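You operate a simulated robot arm through the tools that you are given. There is no shell and no other tool. Be economical: measure what you need, move in short steps, check, and stop when the job is done.

You are at the controls of a simulated two-armed robot. One attempt, no reset.

TASK
On the bed of the strap tensioner, fold the blue cloth in half.
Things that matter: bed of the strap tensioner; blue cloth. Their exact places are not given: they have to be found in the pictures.

Only the result counts: the job must be done as asked and must still hold three seconds after the hand-in. Knocking over, shifting, dropping, spilling or breaking anything else fails it. Flat cloth is picked up by pressing the open fingertips on it (5 to 10 N) and closing them slowly along it; thin cloth reads only 2 to 8 mm in the jaws.

THE ROBOT
Two 7-joint arms with two-finger parallel grippers on one trunk, on a base that drives. Base frame: it is fixed to the floor where the robot stands at the start and does not move with it; the origin is under the middle of the robot, x ahead of it, y to its left, z up. Lengths are in mm, angles in degrees, forces in N, time in s.
The left shoulder is at the start at [70, 163, 1120], the right one opposite. With the tool pointing down near the work surface each hand reaches from about 400 to 880 mm from the robot's upright axis, wherever it stands, measured 20 degrees to its own side. Places, roughly: bed of the strap tensioner (25x36 cm) [540, 20, 840]. Payload 3.43 kg a hand.
Tool frame (each hand has its own): the origin (TCP) lies between the finger pads and is the grasp point; the fingertips stand 34 mm ahead of it; z points along the fingers, y is the line along which they close. The gripper opens to 128 mm. The fingers are 24 mm wide and 12 mm thick; the gripper's body (48 by 130 mm) begins 96 mm behind the TCP.
Orientation is told as [roll, pitch, yaw] about the base's x, y, z axes, in that order, counted from this pose: with the fingers straight down and closing along the base's y, the tool's x points along the base's -x, its y along +y and its z along -z.

THE INTERFACE
- The arms move only by the tool play_rows. It takes "left_commands", "right_commands" or both (then of equal length, played together; a hand with none holds still); each is one flat list of numbers, 7 for each row, row after row: the turn, a rotation vector about the tool's x, y, z in degrees, then the shift along the tool's x, y, z in cm, then the finger opening in cm, from 0 to 12.8. In form: [ax, ay, az, x, y, z, hand, ax, ay, az, x, y, z, hand, ...]. A call has 1 to 10 rows; each row shifts and turns the commanded pose from where the row before left it, along the tool's axes as they then stand. Each row takes 0.2 s and may step no farther than 50 mm and 8.6 degrees from the row before; otherwise, or with a gripper value out of range, the whole call is refused. Where a pose cannot be reached the arm comes as near as it can. A force on the tool above 40 N (or 10 N above the force at the start of the call, whichever is more), or a blocked arm, ends the call early, and 0.2 s more pass. The fingers move at their own pace (about 153 mm/s each) and stop on an object; they squeeze with about 37 N. The grip force told is the motor's: it shows also when the fingers shut on nothing. Time passes only in rows, and 0.2 s behind the last, so rows that do not move let the fingers close. It gives the time, the measured TCP pose, the force on the tool (base axes), the opening and the grip force at its end, in the units of the frame above (readings bear some noise), with the torque about the TCP (base axes, N m) and any sound that the robot's microphone picked up.
- Cameras (640 x 400 px; columns grow to the right, rows downward): "scene" is now at [114.1, 16.7, 1311.4]; the picture's right is [0.28, -0.96, 0.00], its down [-0.83, -0.24, -0.50] and it looks along [0.48, 0.14, -0.87] (base axes); focal length 289 px, centre (320, 200). "left" rides on the left gripper at [76, 11, -160] in its tool frame; the picture's right is [-0.15, 0.99, 0.00], its down [-0.88, -0.13, -0.46] and it looks along [-0.45, -0.07, 0.89] (tool axes); focal length 234 px, centre (320, 200). "right" rides on the right gripper at [76, -11, -160] in its tool frame; the picture's right is [0.15, 0.99, 0.00], its down [-0.88, 0.13, -0.46] and it looks along [-0.45, 0.07, 0.89] (tool axes); focal length 234 px, centre (320, 200).
- camera(camera): a new picture of that camera. The clock stands still meanwhile.
- slide_trunk(by): slides the trunk up (or, below 0, down) by that many mm; the arms and the scene camera ride with it, the base frame stays. It gives what a move gives, with no picture.
- steer(legs): drives the robot by 1 to 6 legs, each [ahead, left, turn to the left] in mm, mm and degrees, along the robot's own axes; the way and the turn of a leg run together, so that a leg with both is an arc; at most 1500 mm and 180 degrees a leg. The arms and the cameras ride along, it lands a little off, and it stops where it bumps. It gives what a move gives.
- turn_head(pan, tilt): turns the head with the scene camera to pan (to the left, within 86 degrees either way) and tilt (down, from -29 to 69), counted from straight ahead of the robot. It gives what a move gives.
- measure_at(camera, pixels): for up to 12 pixels [column, row] of the newest picture of that camera ("zoom" is the newest enlarged one), the place [x, y, z] in the base frame of the surface seen there, good to about 2 mm. The clock stands still meanwhile.
- enlarge(camera, box): a new picture of the part [left, top, right, bottom] of that camera's present view, enlarged. The clock stands still meanwhile.
- job_done(): hands the job in; it is judged then, once.

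Go step by step. Measure first, check grasps and placings, and put right what went wrong. The budget is 80 turns and 62 pictures, counting those below and the enlarged ones. Unless the task says otherwise, let go and move clear before handing in.

The tools are called after "Call:" as a command line: name --argument value ..., lists and objects as JSON in quotes. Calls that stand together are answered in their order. play_rows: Moves the arms, as the interface text tells. Its arguments: {"type":"object","properties":{"left_commands":{"type":"array","items":{"type":"number"}},"right_commands":{"type":"array","items":{"type":"number"}}},"required":[]} The other tools are called the same way: slide_trunk (by) slides the trunk up or down; steer (legs) drives the base; turn_head (pan, tilt) turns the head that bears the scene camera; camera (camera) takes a picture; measure_at (camera, pixels) gives the place of the surface under pixels of a picture; enlarge (camera, box) takes an enlarged picture of a part of a camera's view; job_done () hands the job in.

At the start:

```text
time_s: 0.0
left_position: [285.2, 173.5, 335.7]
left_tcp_rot: [-1.7, -35.0, -11.8]
left_contact_force: [0.3, 0.8, 0.3]
left_moment: [0.01, -0.01, 0.01]
left_finger_gap: 128.1
left_grasp_force: 0.0
right_position: [288.4, -171.6, 337.1]
right_tcp_rot: [1.6, -35.3, 11.7]
right_contact_force: [-0.8, 0.9, -0.1]
right_moment: [-0.02, -0.01, 0.0]
right_finger_gap: 128.4
right_grasp_force: 0.0
trunk travel left (down, up): [-600.0, 340.0]
robot x, y, heading: [-4.3, -0.1, 0.2]
head pan, tilt: [16.2, 60.0]
```

scene: 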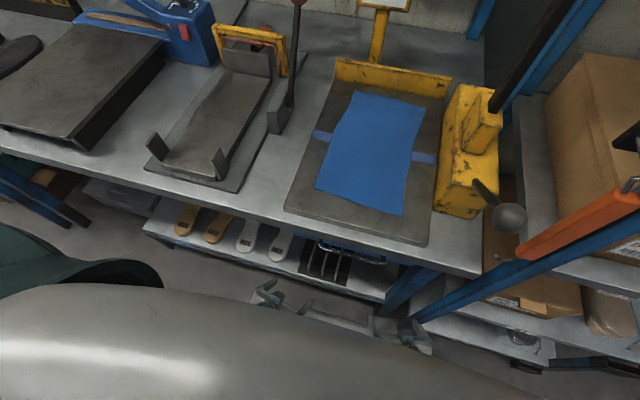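
right: 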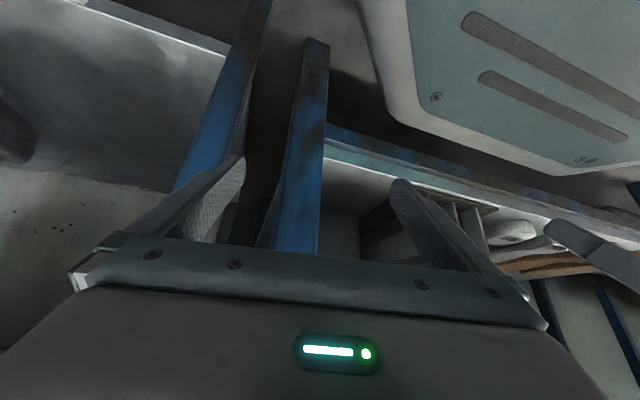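
left: 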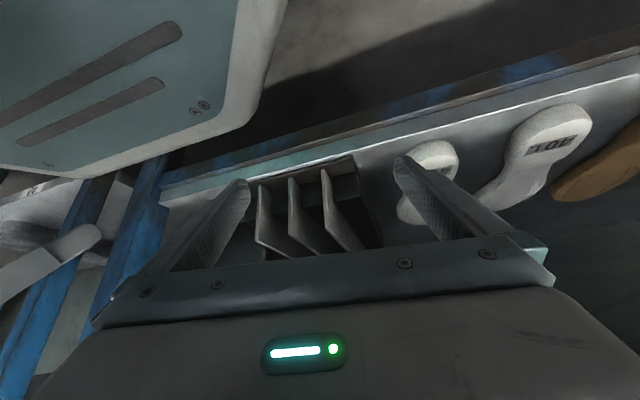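

The blue cloth lies on the grey bed with corners near (354,92), (425,107), (403,215), (316,189), and the arms are below the bench. I'll measure the corners and the surroundings.

Call:
measure_at --camera "scene" --pixels '[[355, 93], [424, 108], [402, 213], [317, 188], [370, 150], [324, 133], [426, 158], [290, 205], [425, 242], [450, 97], [466, 150], [505, 215]]'

Call:
enlarge --camera "scene" --box '[260, 40, 540, 260]'

```text
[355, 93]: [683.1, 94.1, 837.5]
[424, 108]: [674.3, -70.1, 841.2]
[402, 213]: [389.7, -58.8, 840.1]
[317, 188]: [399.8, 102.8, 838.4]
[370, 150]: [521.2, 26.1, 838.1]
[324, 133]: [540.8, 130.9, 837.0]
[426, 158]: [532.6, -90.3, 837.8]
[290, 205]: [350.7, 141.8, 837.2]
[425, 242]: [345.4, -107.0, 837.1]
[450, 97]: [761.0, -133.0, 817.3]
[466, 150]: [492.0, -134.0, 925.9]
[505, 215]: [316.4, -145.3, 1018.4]
```

```text
1.82 times, centred on (400, 150) of scene
```

zoom: 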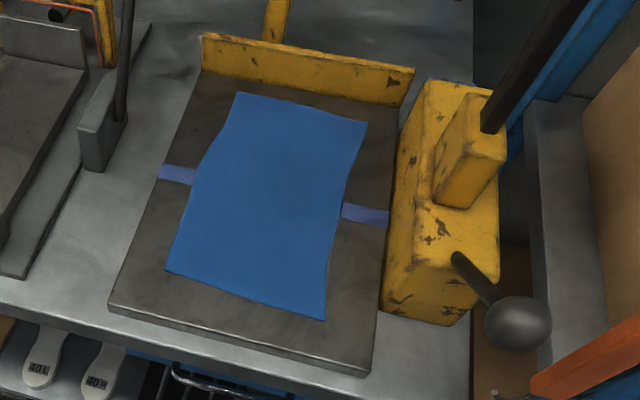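

The cloth is about 285 mm (x 393–680) by 163 mm (y −65 to 98), and blue marks at x≈537 sit on the bed midline. I'll back off so the arms can rise clear of the bench.

Call:
steer --legs '[[-300, 0, 0]]'

Call:
play_rows --left_commands '[0, 0, 0, -2.8, 0, -4.0, 12.8, 0, 0, 0, -2.8, 0, -4.0, 12.8, 0, 0, 0, -2.8, 0, -4.0, 12.8, 0, 0, 0, -2.8, 0, -4.0, 12.8, 0, 0, 0, -2.8, 0, -4.0, 12.8, 0, 0, 0, -2.8, 0, -4.0, 12.8, 0, 0, 0, -2.8, 0, -4.0, 12.8, 0, 0, 0, -2.8, 0, -4.0, 12.8, 0, 0, 0, -2.8, 0, -4.0, 12.8, 0, 0, 0, -2.8, 0, -4.0, 12.8]' --right_commands '[0, 0, 0, -2.8, 0, -4.0, 12.8, 0, 0, 0, -2.8, 0, -4.0, 12.8, 0, 0, 0, -2.8, 0, -4.0, 12.8, 0, 0, 0, -2.8, 0, -4.0, 12.8, 0, 0, 0, -2.8, 0, -4.0, 12.8, 0, 0, 0, -2.8, 0, -4.0, 12.8, 0, 0, 0, -2.8, 0, -4.0, 12.8, 0, 0, 0, -2.8, 0, -4.0, 12.8, 0, 0, 0, -2.8, 0, -4.0, 12.8, 0, 0, 0, -2.8, 0, -4.0, 12.8]'

```text
time_s: 2.1
left_position: [-18.9, 173.9, 335.8]
left_tcp_rot: [-1.6, -35.1, -11.6]
left_contact_force: [0.0, 0.2, 0.0]
left_moment: [-0.02, 0.02, -0.02]
left_finger_gap: 127.9
left_grasp_force: 0.0
right_position: [-15.3, -171.6, 337.3]
right_tcp_rot: [1.7, -35.4, 11.9]
right_contact_force: [0.0, -0.9, -0.3]
right_moment: [0.03, 0.01, -0.02]
right_finger_gap: 128.2
right_grasp_force: 0.0
trunk travel left (down, up): [-600.0, 340.0]
robot x, y, heading: [-305.8, -3.5, 0.3]
head pan, tilt: [16.2, 60.0]
```

```text
time_s: 4.3
left_position: [53.0, 161.7, 658.9]
left_tcp_rot: [-1.6, -34.9, -11.5]
left_contact_force: [-0.4, -0.5, 0.2]
left_moment: [0.06, 0.0, -0.03]
left_finger_gap: 128.1
left_grasp_force: 0.1
left hand out of reach, approached as far as the arm can: row 7, 8, 9, 10
right_position: [59.4, -162.4, 663.4]
right_tcp_rot: [1.7, -35.1, 12.0]
right_contact_force: [-0.3, -0.1, -0.2]
right_moment: [0.01, -0.02, 0.0]
right_finger_gap: 127.9
right_grasp_force: 0.1
right hand out of reach, approached as far as the arm can: row 7, 8, 9, 10
trunk travel left (down, up): [-600.0, 340.0]
robot x, y, heading: [-301.0, 0.4, 0.5]
head pan, tilt: [16.2, 60.0]
```

The hands stopped at about z=660, too near the body. I'll move them forward, still short of the bench.

Call:
play_rows --left_commands '[0, 0, 0, -4.0, 0.9, 2.8, 12.8, 0, 0, 0, -4.0, 0.9, 2.8, 12.8, 0, 0, 0, -4.0, 0.9, 2.8, 12.8, 0, 0, 0, -4.0, 0.9, 2.8, 12.8, 0, 0, 0, 0, 0, 0, 12.8]' --right_commands '[0, 0, 0, -4.0, -0.9, 2.8, 12.8, 0, 0, 0, -4.0, -0.9, 2.8, 12.8, 0, 0, 0, -4.0, -0.9, 2.8, 12.8, 0, 0, 0, -4.0, -0.9, 2.8, 12.8, 0, 0, 0, 0, 0, 0, 12.8]'

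```text
time_s: 5.5
left_position: [247.0, 155.7, 660.0]
left_tcp_rot: [-1.7, -35.1, -11.5]
left_contact_force: [-0.1, 0.0, 0.8]
left_moment: [-0.02, 0.0, -0.02]
left_finger_gap: 128.1
left_grasp_force: 0.0
right_position: [255.5, -153.7, 663.7]
right_tcp_rot: [1.7, -35.5, 11.9]
right_contact_force: [-1.2, 0.4, -0.4]
right_moment: [-0.03, 0.0, 0.05]
right_finger_gap: 128.1
right_grasp_force: 0.0
trunk travel left (down, up): [-600.0, 340.0]
robot x, y, heading: [-304.5, -0.5, 0.1]
head pan, tilt: [16.2, 60.0]
```

The hands now sit at z≈660. I'll back up a little more for margin, then raise them above bench height.

Call:
steer --legs '[[-100, 0, 0]]'

Call:
play_rows --left_commands '[0, 0, 0, -2.8, 0, -4.0, 12.8, 0, 0, 0, -2.8, 0, -4.0, 12.8, 0, 0, 0, -2.8, 0, -4.0, 12.8, 0, 0, 0, -2.8, 0, -4.0, 12.8, 0, 0, 0, -2.8, 0, -4.0, 12.8, 0, 0, 0, -2.8, 0, -4.0, 12.8, 0, 0, 0, -2.8, 0, -4.0, 12.8, 0, 0, 0, -2.8, 0, -4.0, 12.8, 0, 0, 0, 0, 0, 0, 12.8]' --right_commands '[0, 0, 0, -2.8, 0, -4.0, 12.8, 0, 0, 0, -2.8, 0, -4.0, 12.8, 0, 0, 0, -2.8, 0, -4.0, 12.8, 0, 0, 0, -2.8, 0, -4.0, 12.8, 0, 0, 0, -2.8, 0, -4.0, 12.8, 0, 0, 0, -2.8, 0, -4.0, 12.8, 0, 0, 0, -2.8, 0, -4.0, 12.8, 0, 0, 0, -2.8, 0, -4.0, 12.8, 0, 0, 0, 0, 0, 0, 12.8]'

```text
time_s: 6.6
left_position: [146.7, 154.6, 659.9]
left_tcp_rot: [-1.6, -35.1, -11.6]
left_contact_force: [0.5, 0.3, 0.0]
left_moment: [-0.01, -0.02, 0.0]
left_finger_gap: 127.9
left_grasp_force: 0.1
right_position: [155.5, -155.9, 664.2]
right_tcp_rot: [1.7, -35.4, 12.0]
right_contact_force: [0.0, 0.5, 0.3]
right_moment: [0.02, -0.02, 0.03]
right_finger_gap: 128.1
right_grasp_force: 0.1
trunk travel left (down, up): [-600.0, 340.0]
robot x, y, heading: [-402.4, -2.4, 0.1]
head pan, tilt: [16.2, 60.0]
```

```text
time_s: 8.6
left_position: [151.9, 165.2, 1049.2]
left_tcp_rot: [-1.7, -34.9, -11.7]
left_contact_force: [-0.3, -0.2, 0.0]
left_moment: [0.01, -0.01, 0.01]
left_finger_gap: 127.9
left_grasp_force: 0.1
right_position: [154.4, -163.4, 1051.3]
right_tcp_rot: [1.7, -35.2, 11.8]
right_contact_force: [0.0, -0.5, 0.9]
right_moment: [0.02, -0.01, -0.01]
right_finger_gap: 128.1
right_grasp_force: 0.2
trunk travel left (down, up): [-600.0, 340.0]
robot x, y, heading: [-400.9, -2.2, 0.2]
head pan, tilt: [16.2, 60.0]
```

Both hands are at z≈1050, clear of the bench. I'll aim the head at the bed and lever to plan clearances.

Call:
turn_head --pan 0 --tilt 32

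Call:
camera --camera "scene"

```text
time_s: 9.5
left_position: [151.2, 163.5, 1049.4]
left_tcp_rot: [-1.6, -34.9, -11.5]
left_contact_force: [-1.0, -0.6, -0.1]
left_moment: [0.02, 0.0, -0.02]
left_finger_gap: 128.2
left_grasp_force: 0.0
right_position: [155.9, -164.5, 1052.9]
right_tcp_rot: [1.7, -35.2, 11.9]
right_contact_force: [0.0, -0.5, -0.3]
right_moment: [0.03, 0.03, -0.01]
right_finger_gap: 127.9
right_grasp_force: 0.0
trunk travel left (down, up): [-600.0, 340.0]
robot x, y, heading: [-404.7, -1.4, 0.4]
head pan, tilt: [0.0, 32.0]
```

```text
57 pictures are left
```

scene: 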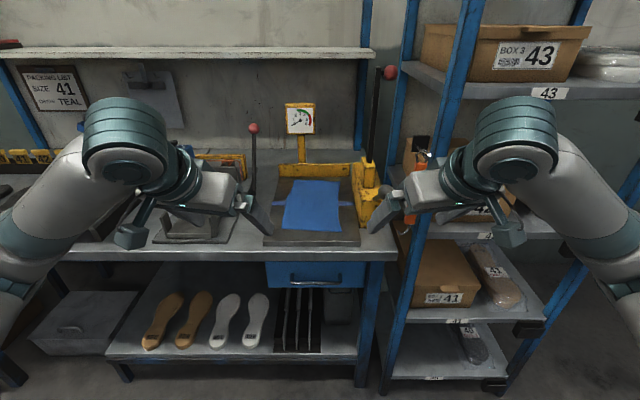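

The rack to the right and the gauge post at the back matter for clearance. I'll measure them.

Call:
measure_at --camera "scene" --pixels '[[300, 118], [318, 178], [391, 72], [398, 300], [440, 80], [254, 128], [200, 55], [362, 205], [560, 95], [240, 195], [405, 60], [385, 180]]'

Call:
enlarge --camera "scene" --box '[200, 50, 440, 260]'

```text
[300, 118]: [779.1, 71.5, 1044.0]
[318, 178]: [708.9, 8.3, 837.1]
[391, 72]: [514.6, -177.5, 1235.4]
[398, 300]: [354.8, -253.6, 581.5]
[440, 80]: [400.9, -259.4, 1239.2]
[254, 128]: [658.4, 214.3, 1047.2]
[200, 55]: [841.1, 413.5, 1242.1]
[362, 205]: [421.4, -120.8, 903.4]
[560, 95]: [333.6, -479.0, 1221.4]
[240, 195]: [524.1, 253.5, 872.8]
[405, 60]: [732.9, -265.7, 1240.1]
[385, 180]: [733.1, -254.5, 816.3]
```

```text
1.90 times, centred on (320, 155) of scene
```

zoom: 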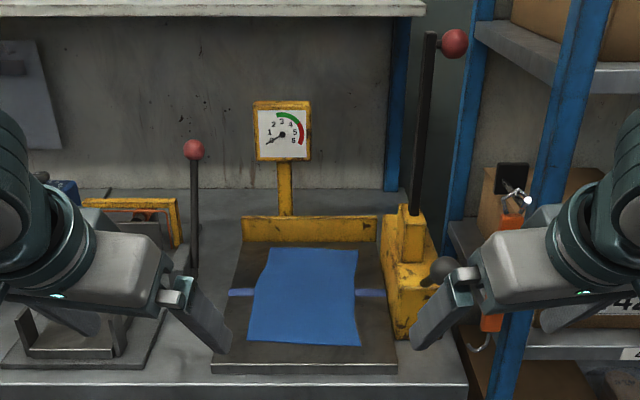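

The right forearm must avoid the tall lever (514,−177) and the rack post (y<−250). I'll check the black knob and the elbow positions before repositioning.

Call:
measure_at --camera "zoom" --pixels '[[440, 270], [425, 283], [415, 215], [430, 40], [383, 255], [455, 42]]'

Call:
measure_at --camera "scene" --pixels '[[615, 240], [515, 120], [570, 190], [20, 240], [470, 190]]'

Call:
slide_trunk --by 120

```text
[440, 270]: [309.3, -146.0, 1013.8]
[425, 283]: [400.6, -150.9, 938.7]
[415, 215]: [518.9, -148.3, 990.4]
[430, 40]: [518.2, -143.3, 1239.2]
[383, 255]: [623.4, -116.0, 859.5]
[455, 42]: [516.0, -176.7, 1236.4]
```

```text
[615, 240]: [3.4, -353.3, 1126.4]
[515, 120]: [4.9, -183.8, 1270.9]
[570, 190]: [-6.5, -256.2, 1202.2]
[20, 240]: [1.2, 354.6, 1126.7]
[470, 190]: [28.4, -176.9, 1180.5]
```

```text
time_s: 11.0
left_position: [150.2, 163.8, 1171.1]
left_tcp_rot: [-1.5, -35.0, -11.7]
left_contact_force: [-0.1, 0.1, -0.1]
left_moment: [0.0, 0.0, 0.0]
left_finger_gap: 127.8
left_grasp_force: 0.0
right_position: [155.2, -165.2, 1172.7]
right_tcp_rot: [1.7, -35.3, 11.8]
right_contact_force: [-0.5, 0.4, 0.2]
right_moment: [0.0, -0.02, 0.03]
right_finger_gap: 128.1
right_grasp_force: 0.1
trunk travel left (down, up): [-720.0, 220.0]
robot x, y, heading: [-402.8, -0.9, 0.3]
head pan, tilt: [0.0, 32.0]
```

The tall lever stands at (518, −143…−177) up to z≈1250. I'll set the robot left and turned to the right so the right arm approaches inside that lever.

Call:
steer --legs '[[0, 380, 0], [0, 0, -20], [250, 0, 0]]'

Call:
turn_head --pan 0 --tilt 45

Call:
camera --camera "scene"

```text
time_s: 16.0
left_position: [411.3, 259.5, 1171.3]
left_tcp_rot: [-1.7, -35.0, -31.5]
left_contact_force: [0.3, -0.9, 0.0]
left_moment: [-0.02, 0.01, 0.01]
left_finger_gap: 127.9
left_grasp_force: 0.1
right_position: [304.3, -50.3, 1172.2]
right_tcp_rot: [1.7, -35.3, -8.0]
right_contact_force: [0.7, -1.2, -0.3]
right_moment: [0.03, -0.02, 0.0]
right_finger_gap: 128.0
right_grasp_force: 0.0
trunk travel left (down, up): [-720.0, 220.0]
robot x, y, heading: [-165.9, 292.8, -19.7]
head pan, tilt: [0.0, 32.0]
```

```text
time_s: 16.7
left_position: [412.7, 259.5, 1170.0]
left_tcp_rot: [-1.7, -35.0, -31.4]
left_contact_force: [0.8, -0.6, 0.2]
left_moment: [0.01, 0.0, -0.01]
left_finger_gap: 127.9
left_grasp_force: 0.1
right_position: [306.5, -51.4, 1172.6]
right_tcp_rot: [1.7, -35.2, -7.9]
right_contact_force: [-0.6, -0.5, -0.4]
right_moment: [0.02, 0.01, 0.0]
right_finger_gap: 128.2
right_grasp_force: 0.1
trunk travel left (down, up): [-720.0, 220.0]
robot x, y, heading: [-166.2, 292.7, -19.6]
head pan, tilt: [0.0, 45.0]
```

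```text
55 pictures are left
```

scene: 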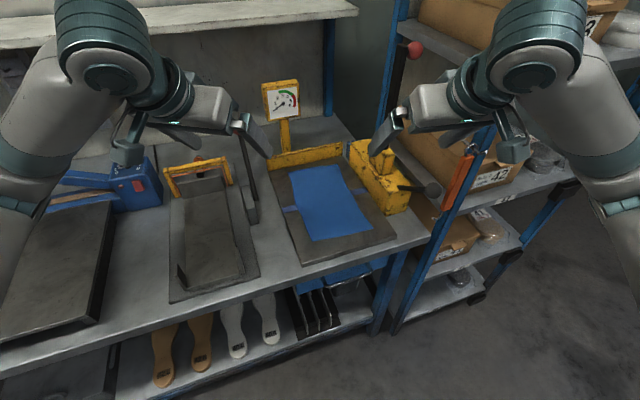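

The robot is at (−166,293) heading −19.7°, and the view of the cloth is clear. I'll drive in 90 mm, then point both tools straight down and turn them so the fingers close along x.

Call:
steer --legs '[[90, 0, 0]]'

Call:
play_rows --left_commands '[0, 7, 0, 0, 0, 0, 12.8, 0, 7, 0, 0, 0, 0, 12.8, 0, 7, 0, 0, 0, 0, 12.8, 0, 7, 0, 0, 0, 0, 12.8, 0, 7, 0, 0, 0, 0, 12.8, 0, 0, 0, 0, 0, 0, 12.8]' --right_commands '[0, 7, 0, 0, 0, 0, 12.8, 0, 7, 0, 0, 0, 0, 12.8, 0, 7, 0, 0, 0, 0, 12.8, 0, 7, 0, 0, 0, 0, 12.8, 0, 7, 0, 0, 0, 0, 12.8, 0, 0, 0, 0, 0, 0, 12.8]'

```text
time_s: 17.8
left_position: [496.1, 230.5, 1171.7]
left_tcp_rot: [-1.6, -35.0, -31.5]
left_contact_force: [0.2, 0.3, 0.0]
left_moment: [-0.02, -0.04, -0.01]
left_finger_gap: 128.1
left_grasp_force: 0.1
right_position: [388.0, -79.4, 1172.0]
right_tcp_rot: [1.8, -35.3, -8.0]
right_contact_force: [0.1, -0.1, -0.2]
right_moment: [-0.01, -0.03, -0.02]
right_finger_gap: 127.9
right_grasp_force: 0.0
trunk travel left (down, up): [-720.0, 220.0]
robot x, y, heading: [-83.2, 260.9, -19.8]
head pan, tilt: [0.0, 45.0]
```

```text
time_s: 19.2
left_position: [494.8, 229.5, 1171.3]
left_tcp_rot: [-1.3, 0.0, -32.4]
left_contact_force: [0.5, 0.3, 0.1]
left_moment: [0.03, 0.01, -0.02]
left_finger_gap: 128.0
left_grasp_force: 0.0
right_position: [387.4, -80.6, 1172.5]
right_tcp_rot: [1.4, -0.3, -7.0]
right_contact_force: [-0.5, -0.7, -0.2]
right_moment: [0.03, 0.01, -0.03]
right_finger_gap: 128.1
right_grasp_force: 0.1
trunk travel left (down, up): [-720.0, 220.0]
robot x, y, heading: [-78.5, 261.2, -19.5]
head pan, tilt: [0.0, 45.0]
```

Both tools point down. Now the yaw turn to about −90°.

Call:
play_rows --left_commands '[0, 0, 5.8, 0, 0, 0, 12.8, 0, 0, 5.8, 0, 0, 0, 12.8, 0, 0, 5.8, 0, 0, 0, 12.8, 0, 0, 5.8, 0, 0, 0, 12.8, 0, 0, 5.8, 0, 0, 0, 12.8, 0, 0, 5.8, 0, 0, 0, 12.8, 0, 0, 5.8, 0, 0, 0, 12.8, 0, 0, 5.8, 0, 0, 0, 12.8, 0, 0, 5.8, 0, 0, 0, 12.8, 0, 0, 5.8, 0, 0, 0, 12.8]' --right_commands '[0, 0, 8.3, 0, 0, 0, 12.8, 0, 0, 8.3, 0, 0, 0, 12.8, 0, 0, 8.3, 0, 0, 0, 12.8, 0, 0, 8.3, 0, 0, 0, 12.8, 0, 0, 8.3, 0, 0, 0, 12.8, 0, 0, 8.3, 0, 0, 0, 12.8, 0, 0, 8.3, 0, 0, 0, 12.8, 0, 0, 8.3, 0, 0, 0, 12.8, 0, 0, 8.3, 0, 0, 0, 12.8, 0, 0, 8.3, 0, 0, 0, 12.8]'

Call:
camera --camera "scene"

Call:
camera --camera "left"

```text
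time_s: 21.4
left_position: [495.9, 230.6, 1171.3]
left_tcp_rot: [-0.6, -1.2, -90.5]
left_contact_force: [0.0, 0.5, -0.1]
left_moment: [0.02, 0.02, -0.01]
left_finger_gap: 128.3
left_grasp_force: 0.1
right_position: [388.1, -79.6, 1172.0]
right_tcp_rot: [0.5, 1.3, -90.1]
right_contact_force: [0.6, 0.2, -0.6]
right_moment: [0.02, -0.01, -0.02]
right_finger_gap: 128.2
right_grasp_force: 0.0
trunk travel left (down, up): [-720.0, 220.0]
robot x, y, heading: [-80.9, 267.2, -19.6]
head pan, tilt: [0.0, 45.0]
```

```text
54 pictures are left
```

scene: 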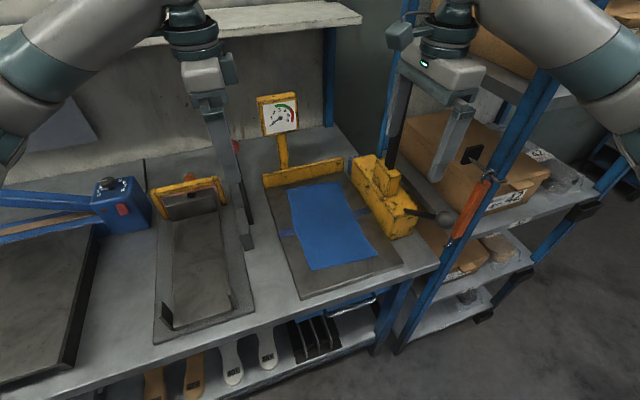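

```text
53 pictures are left
```

left: 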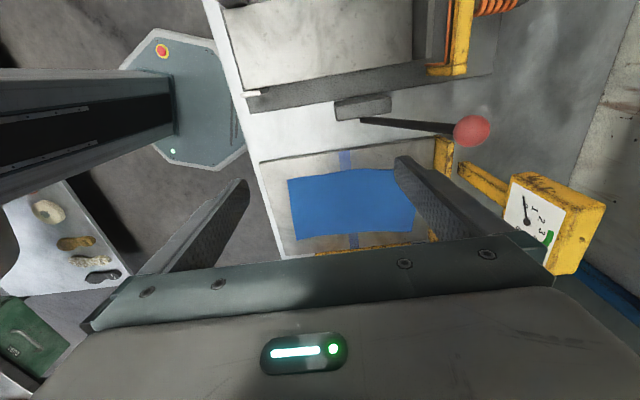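

The arms are high with yaw ≈ −90 (tool x = base +y, tool y = base +x, tool z = down). I'll bring them above the near corners and down to z≈1000 with the jaws narrowed to 30 mm.

Call:
play_rows --left_commands '[0, 0, 0, -2.92, -1.54, 0, 3, 0, 0, 0, -2.92, -1.54, 0, 3, 0, 0, 0, -2.92, -1.54, 0, 3, 0, 0, 0, -2.92, -1.54, 0, 3, 0, 0, 0, -2.92, -1.54, 0, 3, 0, 0, 0, 0, 0, 4.25, 3, 0, 0, 0, 0, 0, 4.25, 3, 0, 0, 0, 0, 0, 4.25, 3, 0, 0, 0, 0, 0, 4.25, 3, 0, 0, 0, 0, 0, 0, 3]' --right_commands '[0, 0, 0, 0.7, 0.46, 0, 3, 0, 0, 0, 0.7, 0.46, 0, 3, 0, 0, 0, 0.7, 0.46, 0, 3, 0, 0, 0, 0.7, 0.46, 0, 3, 0, 0, 0, 0.7, 0.46, 0, 3, 0, 0, 0, 0, 0, 4.25, 3, 0, 0, 0, 0, 0, 4.25, 3, 0, 0, 0, 0, 0, 4.25, 3, 0, 0, 0, 0, 0, 4.25, 3, 0, 0, 0, 0, 0, 0, 3]'

Call:
camera --camera "scene"

Call:
camera --camera "right"

```text
time_s: 23.6
left_position: [413.3, 82.6, 1005.6]
left_tcp_rot: [-0.5, -1.3, -90.3]
left_contact_force: [3.2, 12.9, 2.7]
left_moment: [-2.13, 0.58, -0.02]
left_finger_gap: 30.1
left_grasp_force: 0.0
right_position: [410.3, -40.6, 1002.8]
right_tcp_rot: [0.6, 1.3, -90.0]
right_contact_force: [-3.7, -11.4, -2.8]
right_moment: [1.85, -0.61, 0.46]
right_finger_gap: 30.1
right_grasp_force: 0.0
trunk travel left (down, up): [-720.0, 220.0]
robot x, y, heading: [-83.0, 267.6, -19.4]
head pan, tilt: [0.0, 45.0]
```

```text
52 pictures are left
```

scene: 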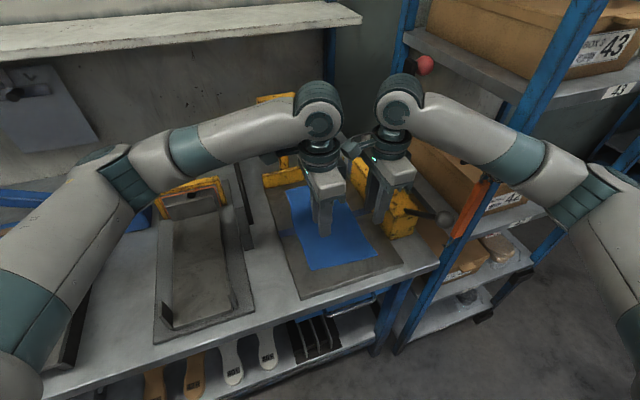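

```text
51 pictures are left
```

right: 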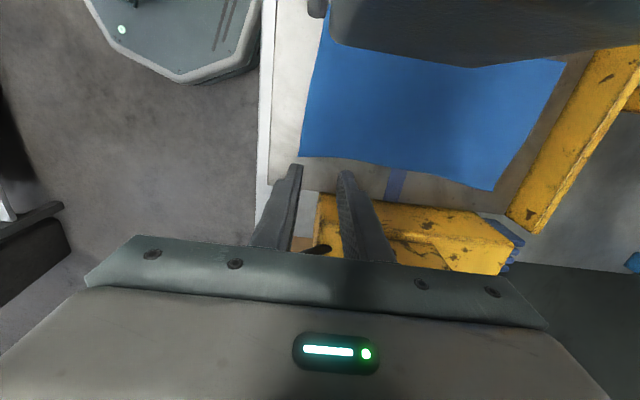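

The readings show ±12 N of opposed y forces, so the right hand's camera side is touching the left gripper. I'll lean the left hand outwards 14° and shift it 10 mm left.

Call:
play_rows --left_commands '[0, -7, 0, 1, 0, 0, 3, 0, -7, 0, 0, 0, 0, 3, 0, 0, 0, 0, 0, 0, 3]'

Call:
enlarge --camera "scene" --box '[250, 60, 470, 280]'

```text
time_s: 24.4
left_position: [414.5, 90.2, 1004.4]
left_tcp_rot: [-0.6, -15.2, -90.3]
left_contact_force: [-0.1, 0.1, 0.2]
left_moment: [-0.02, 0.0, -0.02]
left_finger_gap: 30.1
left_grasp_force: 0.2
right_position: [411.1, -40.4, 1003.2]
right_tcp_rot: [0.5, 1.4, -90.1]
right_contact_force: [-0.1, 0.3, 0.1]
right_moment: [0.01, -0.03, -0.03]
right_finger_gap: 30.0
right_grasp_force: 0.0
trunk travel left (down, up): [-720.0, 220.0]
robot x, y, heading: [-81.9, 261.0, -19.7]
head pan, tilt: [0.0, 45.0]
```

```text
1.82 times, centred on (360, 170) of scene
```

zoom: 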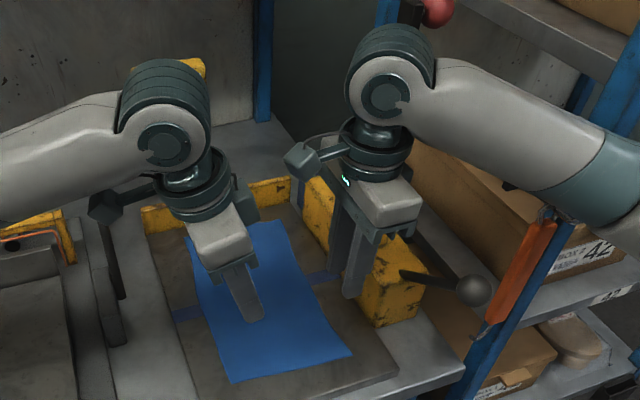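

The force is gone. I'll measure the right arm's wrist and forearm against the tall lever before going on.

Call:
measure_at --camera "zoom" --pixels '[[385, 95], [470, 100], [560, 130], [600, 170], [165, 145], [435, 10], [405, 200], [300, 160], [205, 230], [60, 150]]'

Call:
measure_at --camera "scene" --pixels '[[465, 125], [520, 155], [570, 190], [600, 220]]'

```text
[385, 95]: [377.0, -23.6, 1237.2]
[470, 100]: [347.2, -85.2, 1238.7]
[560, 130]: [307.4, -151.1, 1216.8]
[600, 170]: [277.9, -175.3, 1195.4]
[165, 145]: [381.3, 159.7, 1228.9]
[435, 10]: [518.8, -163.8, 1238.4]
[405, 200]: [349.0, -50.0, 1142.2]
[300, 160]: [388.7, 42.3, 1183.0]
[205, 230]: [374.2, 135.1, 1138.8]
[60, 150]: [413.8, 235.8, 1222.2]
```

```text
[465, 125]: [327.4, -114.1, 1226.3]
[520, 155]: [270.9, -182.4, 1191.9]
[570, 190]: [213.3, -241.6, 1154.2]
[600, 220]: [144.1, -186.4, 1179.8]
```

Wrist centre is at (≈400,−40,1240) and the arm straightens as it reaches out, so the lever should stay clear. I'll descend to about 8 mm above the cloth and check the corner positions.

Call:
play_rows --left_commands '[0, 0, 0, 0.95, 0.15, 4.0, 3, 0, 0, 0, 0.95, 0.15, 4.0, 3, 0, 0, 0, 0.95, 0.15, 4.0, 3, 0, 0, 0, 0, 0, 0, 3]' --right_commands '[0, 0, 0, -0.1, 0, 4.0, 3, 0, 0, 0, -0.1, 0, 4.0, 3, 0, 0, 0, -0.1, 0, 4.0, 3, 0, 0, 0, 0, 0, 0, 3]'

Call:
turn_head --pan -5 --tilt 55

Call:
enlarge --camera "scene" --box '[240, 80, 460, 280]'

Call:
camera --camera "left"

Call:
camera --camera "right"

```text
time_s: 25.4
left_position: [418.6, 88.9, 879.7]
left_tcp_rot: [-0.7, -15.2, -90.2]
left_contact_force: [0.0, -0.7, -0.6]
left_moment: [0.0, 0.03, -0.01]
left_finger_gap: 30.0
left_grasp_force: 0.1
right_position: [411.5, -41.3, 881.6]
right_tcp_rot: [0.5, 1.3, -90.0]
right_contact_force: [-0.5, 0.9, 0.1]
right_moment: [-0.02, 0.03, 0.05]
right_finger_gap: 30.0
right_grasp_force: 0.1
trunk travel left (down, up): [-720.0, 220.0]
robot x, y, heading: [-84.1, 266.1, -19.7]
head pan, tilt: [0.0, 45.0]
```

```text
time_s: 26.1
left_position: [420.4, 88.5, 879.4]
left_tcp_rot: [-0.7, -15.1, -90.1]
left_contact_force: [-0.4, -0.2, 1.1]
left_moment: [0.0, 0.01, 0.03]
left_finger_gap: 29.9
left_grasp_force: 0.2
right_position: [413.4, -42.9, 882.2]
right_tcp_rot: [0.5, 1.3, -90.0]
right_contact_force: [0.8, -0.6, 0.1]
right_moment: [0.0, 0.01, 0.02]
right_finger_gap: 30.1
right_grasp_force: 0.0
trunk travel left (down, up): [-720.0, 220.0]
robot x, y, heading: [-79.1, 261.1, -19.8]
head pan, tilt: [-5.0, 55.0]
```

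```text
2.00 times, centred on (350, 180) of scene
```

zoom: 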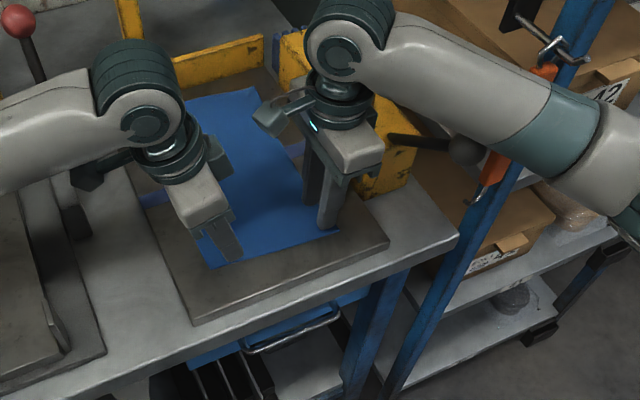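

```text
48 pictures are left
```

left: 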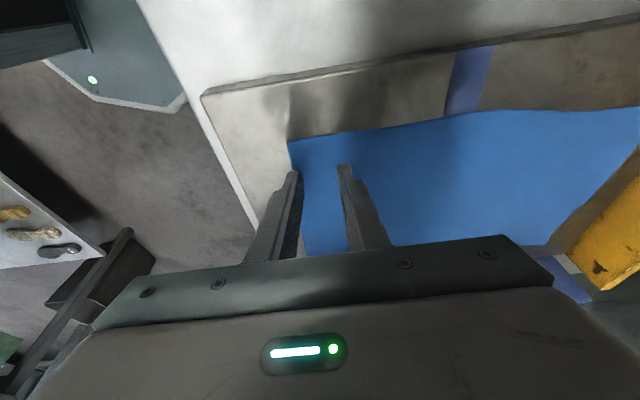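

```text
47 pictures are left
```

right: 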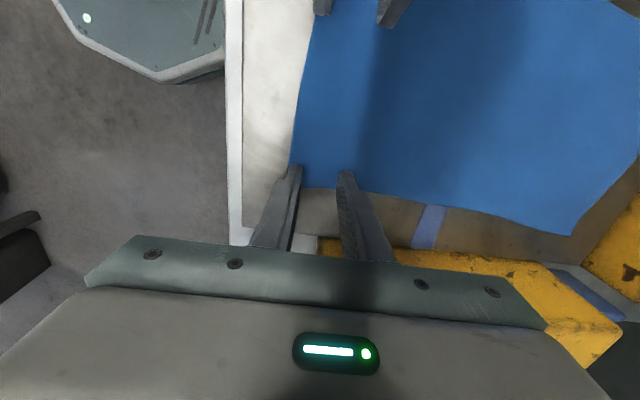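

The left fingertips straddle the near edge at (298,172). The right tips sit near the right near corner (304,187). I'll measure the edges precisely.

Call:
measure_at --camera "left" --pixels '[[290, 143], [300, 165], [307, 245], [330, 137], [440, 118]]'

Call:
measure_at --camera "right" --pixels '[[291, 155], [306, 187], [325, 186], [360, 190], [310, 60], [440, 200], [300, 110]]'

```text
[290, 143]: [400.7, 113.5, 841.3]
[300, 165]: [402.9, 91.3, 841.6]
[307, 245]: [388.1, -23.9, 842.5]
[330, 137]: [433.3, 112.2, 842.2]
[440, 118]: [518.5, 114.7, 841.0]
```

```text
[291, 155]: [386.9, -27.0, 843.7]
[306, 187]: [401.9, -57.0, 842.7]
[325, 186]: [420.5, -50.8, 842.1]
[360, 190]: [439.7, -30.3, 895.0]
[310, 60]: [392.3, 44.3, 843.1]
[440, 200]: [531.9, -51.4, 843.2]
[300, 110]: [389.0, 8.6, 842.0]
```

The cloth top is at z≈842, the near edge at x≈399 under the left hand and ≈388 under the right. The placement is good, so I'll press down gently.

Call:
play_rows --left_commands '[0, 0, 0, 0.05, 0.3, 0.2, 3, 0, 0, 0, 0.03, 0, 0.1, 3, 0, 0, 0, 0, 0, 0, 3]' --right_commands '[0, 0, 0, 0, -0.1, 0.4, 3, 0, 0, 0, 0, 0, 0.2, 3, 0, 0, 0, 0, 0, 0, 3]'

```text
time_s: 26.9
left_position: [421.5, 87.7, 876.2]
left_tcp_rot: [-0.8, -15.2, -90.2]
left_contact_force: [-0.3, 0.1, 2.5]
left_moment: [0.06, -0.05, 0.01]
left_finger_gap: 30.0
left_grasp_force: 0.0
right_position: [412.1, -42.4, 876.4]
right_tcp_rot: [0.5, 1.3, -90.1]
right_contact_force: [0.8, -0.4, -0.2]
right_moment: [-0.03, -0.02, 0.03]
right_finger_gap: 30.0
right_grasp_force: 0.1
trunk travel left (down, up): [-720.0, 220.0]
robot x, y, heading: [-84.4, 264.0, -19.7]
head pan, tilt: [-5.0, 55.0]
```

Call:
play_rows --left_commands '[0, 0, 0, 0.02, 0, 0.06, 3, 0, 0, 0, 0, 0, 0, 3]' --right_commands '[0, 0, 0, 0, 0, 0.25, 3, 0, 0, 0, 0, 0, 0, 3]'

```text
time_s: 27.5
left_position: [422.8, 86.2, 877.0]
left_tcp_rot: [-0.6, -15.2, -90.2]
left_contact_force: [1.7, 1.2, 8.1]
left_moment: [0.0, -0.15, 0.01]
left_finger_gap: 30.2
left_grasp_force: 0.1
right_position: [411.8, -40.7, 875.2]
right_tcp_rot: [0.6, 1.2, -90.0]
right_contact_force: [-0.4, -1.4, 4.0]
right_moment: [-0.06, 0.06, 0.06]
right_finger_gap: 30.0
right_grasp_force: 0.0
trunk travel left (down, up): [-720.0, 220.0]
robot x, y, heading: [-80.3, 262.5, -19.8]
head pan, tilt: [-5.0, 55.0]
```

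Left presses with 8 N and right with 4 N. I'll add a touch on the right and close both slowly.

Call:
play_rows --left_commands '[0, 0, 0, 0, 0, 0, 2.7, 0, 0, 0, 0, 0, 0, 2.4, 0, 0, 0, 0, 0, 0, 2.1, 0, 0, 0, 0, 0, 0, 1.8, 0, 0, 0, 0, 0, 0, 1.5, 0, 0, 0, 0, 0, 0, 1.2, 0, 0, 0, 0, 0, 0, 0.9, 0, 0, 0, 0, 0, 0, 0.6, 0, 0, 0, 0, 0, 0, 0.3, 0, 0, 0, 0, 0, 0, 0]' --right_commands '[0, 0, 0, 0, 0, 0.07, 2.7, 0, 0, 0, 0, 0, 0, 2.4, 0, 0, 0, 0, 0, 0, 2.1, 0, 0, 0, 0, 0, 0, 1.8, 0, 0, 0, 0, 0, 0, 1.5, 0, 0, 0, 0, 0, 0, 1.2, 0, 0, 0, 0, 0, 0, 0.9, 0, 0, 0, 0, 0, 0, 0.6, 0, 0, 0, 0, 0, 0, 0.3, 0, 0, 0, 0, 0, 0, 0]'

Call:
camera --camera "left"

Call:
camera --camera "right"

```text
time_s: 29.7
left_position: [420.5, 88.6, 876.6]
left_tcp_rot: [-0.6, -15.2, -90.3]
left_contact_force: [0.5, 1.0, 2.1]
left_moment: [0.01, 0.02, 0.01]
left_finger_gap: 1.9
left_grasp_force: 36.3
right_position: [410.4, -41.2, 874.9]
right_tcp_rot: [0.6, 1.3, -90.0]
right_contact_force: [-1.3, -0.4, 23.2]
right_moment: [-0.2, 0.16, -0.06]
right_finger_gap: 2.3
right_grasp_force: 36.9
trunk travel left (down, up): [-720.0, 220.0]
robot x, y, heading: [-81.1, 260.5, -19.9]
head pan, tilt: [-5.0, 55.0]
```

```text
46 pictures are left
```

left: 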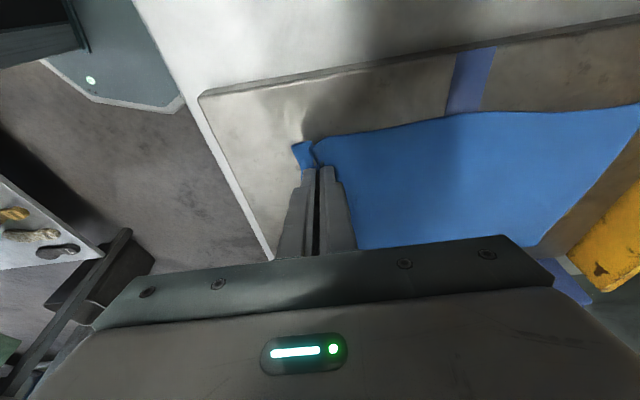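

```text
45 pictures are left
```

right: 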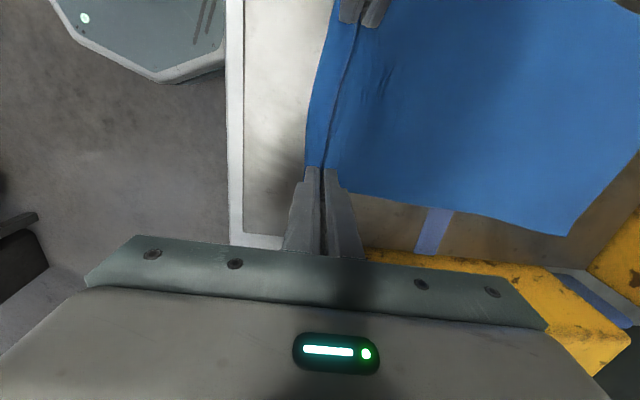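

Both jaws closed on a ridge of cloth along the near edge (gap ≈2 mm, 37 N). I'll lift 60 mm along an arc and check that both hold.

Call:
play_rows --left_commands '[0, 0, 0, -0.39, 0.1, -1.45, 0, 0, 0, 0, -0.39, 0.3, -1.45, 0, 0, 0, 0, -0.39, 0.5, -1.45, 0, 0, 0, 0, -0.39, 0.7, -1.45, 0, 0, 0, 0, 0, 0, 0, 0]' --right_commands '[0, 0, 0, 0, 0.1, -1.5, 0, 0, 0, 0, 0, 0.3, -1.5, 0, 0, 0, 0, 0, 0.5, -1.5, 0, 0, 0, 0, 0, 0.7, -1.5, 0, 0, 0, 0, 0, 0, 0, 0]'

Call:
enlarge --camera "scene" --box '[240, 80, 460, 280]'

Call:
camera --camera "right"

```text
time_s: 30.9
left_position: [438.0, 88.1, 935.7]
left_tcp_rot: [-0.7, -15.1, -90.1]
left_contact_force: [0.4, 0.0, 0.4]
left_moment: [0.01, 0.04, -0.04]
left_finger_gap: 2.0
left_grasp_force: 36.7
right_position: [428.5, -43.3, 933.2]
right_tcp_rot: [0.5, 1.3, -90.0]
right_contact_force: [-1.5, 0.9, 0.3]
right_moment: [0.0, 0.01, -0.01]
right_finger_gap: 2.2
right_grasp_force: 37.0
trunk travel left (down, up): [-720.0, 220.0]
robot x, y, heading: [-81.6, 264.1, -19.6]
head pan, tilt: [-5.0, 55.0]
```

```text
2.00 times, centred on (350, 180) of scene
```

zoom: 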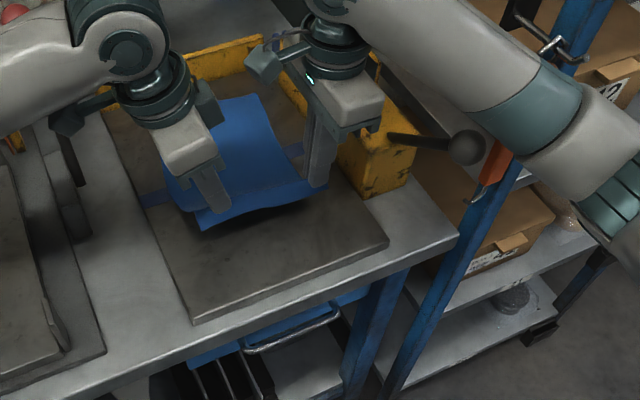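

```text
43 pictures are left
```

right: 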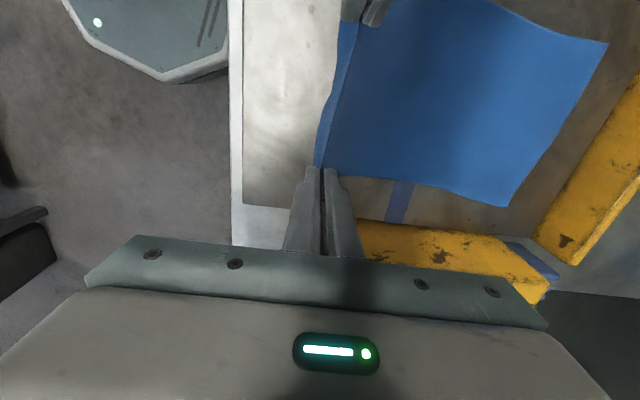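

Both pinches hold and the cloth hangs cleanly. I'll continue the first half of the arc to above the fold line, then check the right arm against the lever.

Call:
play_rows --left_commands '[0, 0, 0, -0.44, 1.15, -1.33, 0, 0, 0, 0, -0.44, 1.15, -1.33, 0, 0, 0, 0, -0.31, 1.5, -0.85, 0, 0, 0, 0, -0.31, 1.5, -0.85, 0, 0, 0, 0, -0.2, 1.75, -0.41, 0, 0, 0, 0, -0.2, 1.75, -0.41, 0, 0, 0, 0, -0.05, 1.75, 0.12, 0, 0, 0, 0, -0.05, 1.75, 0.12, 0, 0, 0, 0, 0, 0, 0, 0]' --right_commands '[0, 0, 0, -0.08, 1.15, -1.4, 0, 0, 0, 0, -0.08, 1.15, -1.4, 0, 0, 0, 0, -0.08, 1.5, -0.9, 0, 0, 0, 0, -0.08, 1.5, -0.9, 0, 0, 0, 0, -0.08, 1.75, -0.45, 0, 0, 0, 0, -0.08, 1.75, -0.45, 0, 0, 0, 0, -0.08, 1.75, 0.1, 0, 0, 0, 0, -0.08, 1.75, 0.1, 0, 0, 0, 0, 0, 0, 0, 0]'

Call:
camera --camera "scene"

Call:
camera --camera "right"

```text
time_s: 32.9
left_position: [553.2, 78.4, 992.3]
left_tcp_rot: [-0.3, -15.1, -90.4]
left_contact_force: [-0.7, -5.4, -0.3]
left_moment: [-0.18, 0.05, -0.01]
left_finger_gap: 1.8
left_grasp_force: 36.4
right_position: [540.2, -55.1, 993.7]
right_tcp_rot: [1.0, 1.3, -90.2]
right_contact_force: [1.4, 5.2, -0.1]
right_moment: [0.13, 0.01, -0.02]
right_finger_gap: 2.1
right_grasp_force: 36.9
trunk travel left (down, up): [-720.0, 220.0]
robot x, y, heading: [-77.8, 260.1, -20.1]
head pan, tilt: [-5.0, 55.0]
```

```text
42 pictures are left
```

scene: 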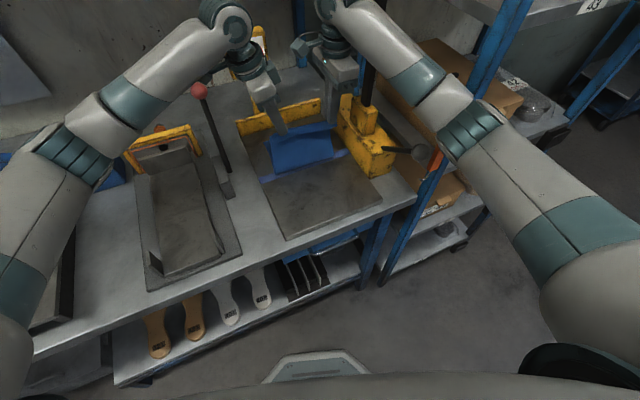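

```text
41 pictures are left
```

right: 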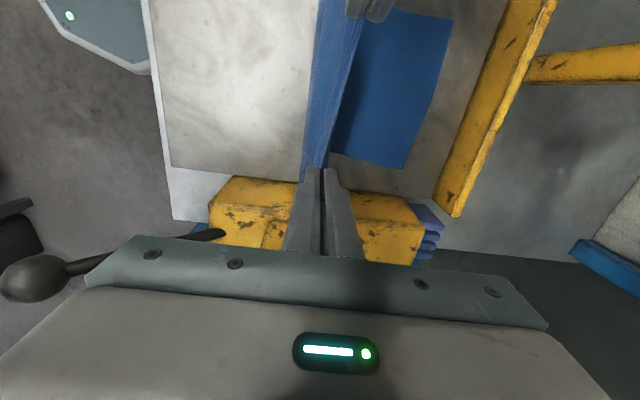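

The ±5 N in y shows the cloth is taut between the hands, so I'll narrow the spacing slightly. The tall lever near (371,70) is close to the right forearm, so I'll measure the clearance.

Call:
measure_at --camera "scene" --pixels '[[371, 70], [372, 55], [362, 40], [380, 40], [400, 55], [350, 15], [345, 60], [425, 80], [375, 20], [310, 150], [300, 125], [280, 172]]'

Call:
enlarge --camera "scene" --box '[220, 0, 440, 200]'

```text
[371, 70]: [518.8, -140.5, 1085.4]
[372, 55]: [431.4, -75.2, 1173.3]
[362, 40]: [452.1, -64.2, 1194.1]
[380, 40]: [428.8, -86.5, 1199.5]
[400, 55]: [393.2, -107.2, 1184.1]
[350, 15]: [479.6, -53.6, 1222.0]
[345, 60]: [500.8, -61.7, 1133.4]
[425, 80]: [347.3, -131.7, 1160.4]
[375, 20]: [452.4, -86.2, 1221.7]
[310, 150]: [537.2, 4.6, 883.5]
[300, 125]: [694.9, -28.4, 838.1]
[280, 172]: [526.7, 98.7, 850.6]
```

```text
2.00 times, centred on (330, 100) of scene
```

zoom: 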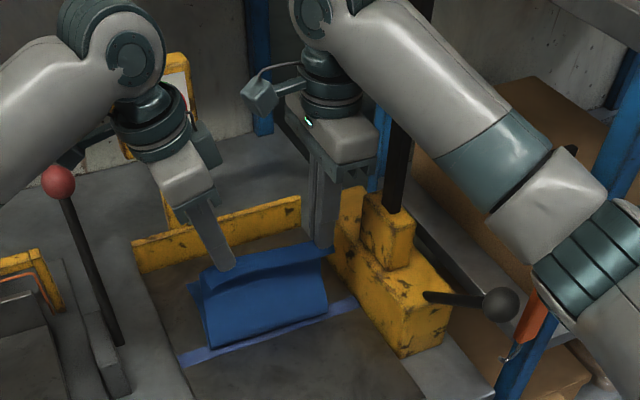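

The right forearm clearance to the lever would shrink to a few mm further out. I'll lean the right hand 9° to the left, which moves its wrist ~37 mm away from the lever, and slacken the spacing by 4 mm.

Call:
play_rows --left_commands '[0, 0, 0, -0.2, 0, 0.05, 0, 0, 0, 0, 0, 0, 0, 0, 0, 0, 0, 0, 0, 0, 0]' --right_commands '[0, -4.5, 0, 0.2, 0, 0, 0, 0, -4.5, 0, 0, 0, 0, 0, 0, 0, 0, 0, 0, 0, 0]'

Call:
enlarge --camera "scene" --box '[220, 0, 440, 200]'

```text
time_s: 33.7
left_position: [562.1, 82.7, 989.4]
left_tcp_rot: [-0.8, -15.3, -90.1]
left_contact_force: [0.0, -1.3, -0.3]
left_moment: [-0.02, 0.01, -0.02]
left_finger_gap: 1.9
left_grasp_force: 36.6
right_position: [550.9, -41.8, 990.0]
right_tcp_rot: [0.6, -7.8, -89.8]
right_contact_force: [0.1, 1.9, 0.5]
right_moment: [0.05, 0.01, -0.02]
right_finger_gap: 2.3
right_grasp_force: 36.7
trunk travel left (down, up): [-720.0, 220.0]
robot x, y, heading: [-80.4, 262.4, -19.7]
head pan, tilt: [-5.0, 55.0]
```

```text
2.00 times, centred on (330, 100) of scene
```

zoom: 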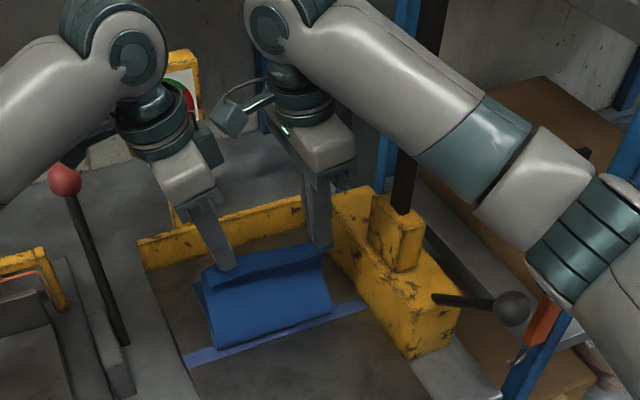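

The clearance is now comfortable, with TCPs at (562,83,989) and (551,−42,990). I'll carry on with the second half of the arc, down to about 18 mm above the bed.

Call:
play_rows --left_commands '[0, 0, 0, 0.06, 1.7, 0.61, 0, 0, 0, 0, 0.06, 1.7, 0.61, 0, 0, 0, 0, 0.2, 1.5, 1.14, 0, 0, 0, 0, 0.2, 1.5, 1.14, 0, 0, 0, 0, 0.29, 1.15, 1.475, 0, 0, 0, 0, 0.29, 1.15, 1.475, 0, 0, 0, 0, 0, 0, 0, 0]' --right_commands '[0, 0, 0, -0.04, 1.7, 0.61, 0, 0, 0, 0, -0.04, 1.7, 0.61, 0, 0, 0, 0, 0.04, 1.5, 1.15, 0, 0, 0, 0, 0.04, 1.5, 1.15, 0, 0, 0, 0, 0.085, 1.15, 1.5, 0, 0, 0, 0, 0.085, 1.15, 1.5, 0, 0, 0, 0, 0, 0, 0, 0]'

Call:
enlarge --camera "scene" --box '[220, 0, 440, 200]'

Call:
camera --camera "left"

Call:
camera --camera "right"

```text
time_s: 35.3
left_position: [646.8, 71.7, 920.5]
left_tcp_rot: [-0.7, -15.2, -90.3]
left_contact_force: [-0.1, -1.7, -0.7]
left_moment: [0.0, -0.01, 0.0]
left_finger_gap: 1.9
left_grasp_force: 36.7
right_position: [637.7, -54.8, 923.8]
right_tcp_rot: [0.4, -7.6, -90.1]
right_contact_force: [0.8, 0.3, 0.8]
right_moment: [0.02, 0.02, -0.02]
right_finger_gap: 2.1
right_grasp_force: 36.9
trunk travel left (down, up): [-720.0, 220.0]
robot x, y, heading: [-80.9, 261.0, -19.6]
head pan, tilt: [-5.0, 55.0]
```

```text
2.00 times, centred on (330, 100) of scene
```

zoom: 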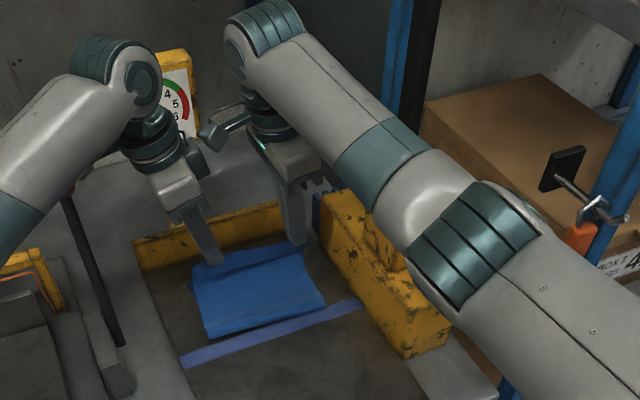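

```text
37 pictures are left
```

left: 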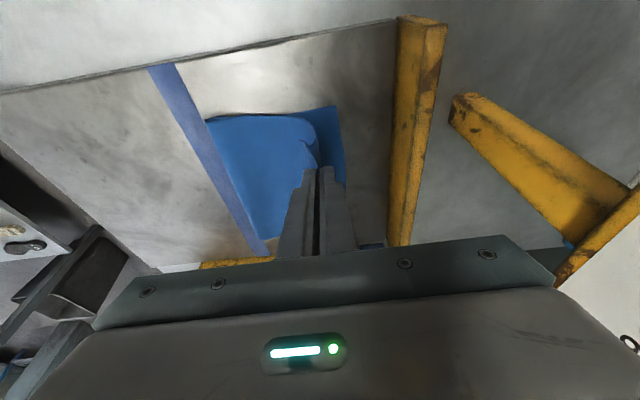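

```text
36 pictures are left
```

right: 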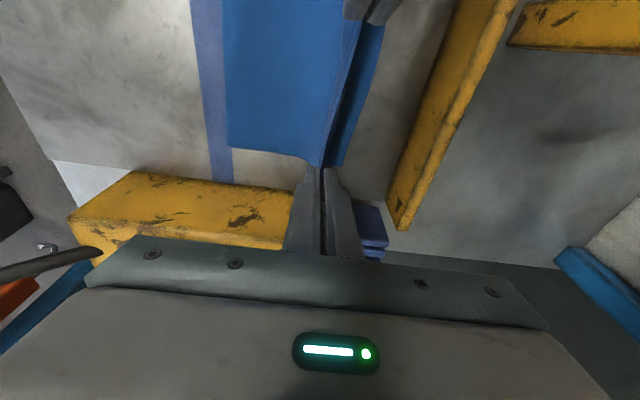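

The fold is forming, with the far edge of the lower layer at left (343,115) and the fold line just past the strap. I'll measure these to choose the landing x.

Call:
measure_at --camera "left" --pixels '[[336, 107], [340, 140], [344, 175], [207, 121], [235, 180], [264, 237], [298, 145], [310, 135]]'

Call:
measure_at --camera "right" --pixels '[[341, 163], [370, 70], [229, 146], [226, 60], [300, 155], [318, 110]]'

```text
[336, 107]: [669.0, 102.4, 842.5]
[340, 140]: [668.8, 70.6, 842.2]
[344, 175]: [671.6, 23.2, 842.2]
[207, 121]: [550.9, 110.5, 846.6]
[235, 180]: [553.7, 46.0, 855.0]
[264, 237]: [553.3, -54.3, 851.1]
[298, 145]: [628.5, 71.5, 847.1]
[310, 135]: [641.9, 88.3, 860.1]
```

```text
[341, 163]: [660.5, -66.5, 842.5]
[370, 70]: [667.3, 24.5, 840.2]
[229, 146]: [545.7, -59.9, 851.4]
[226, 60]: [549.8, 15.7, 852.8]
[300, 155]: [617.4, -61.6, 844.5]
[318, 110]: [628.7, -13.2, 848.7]
```

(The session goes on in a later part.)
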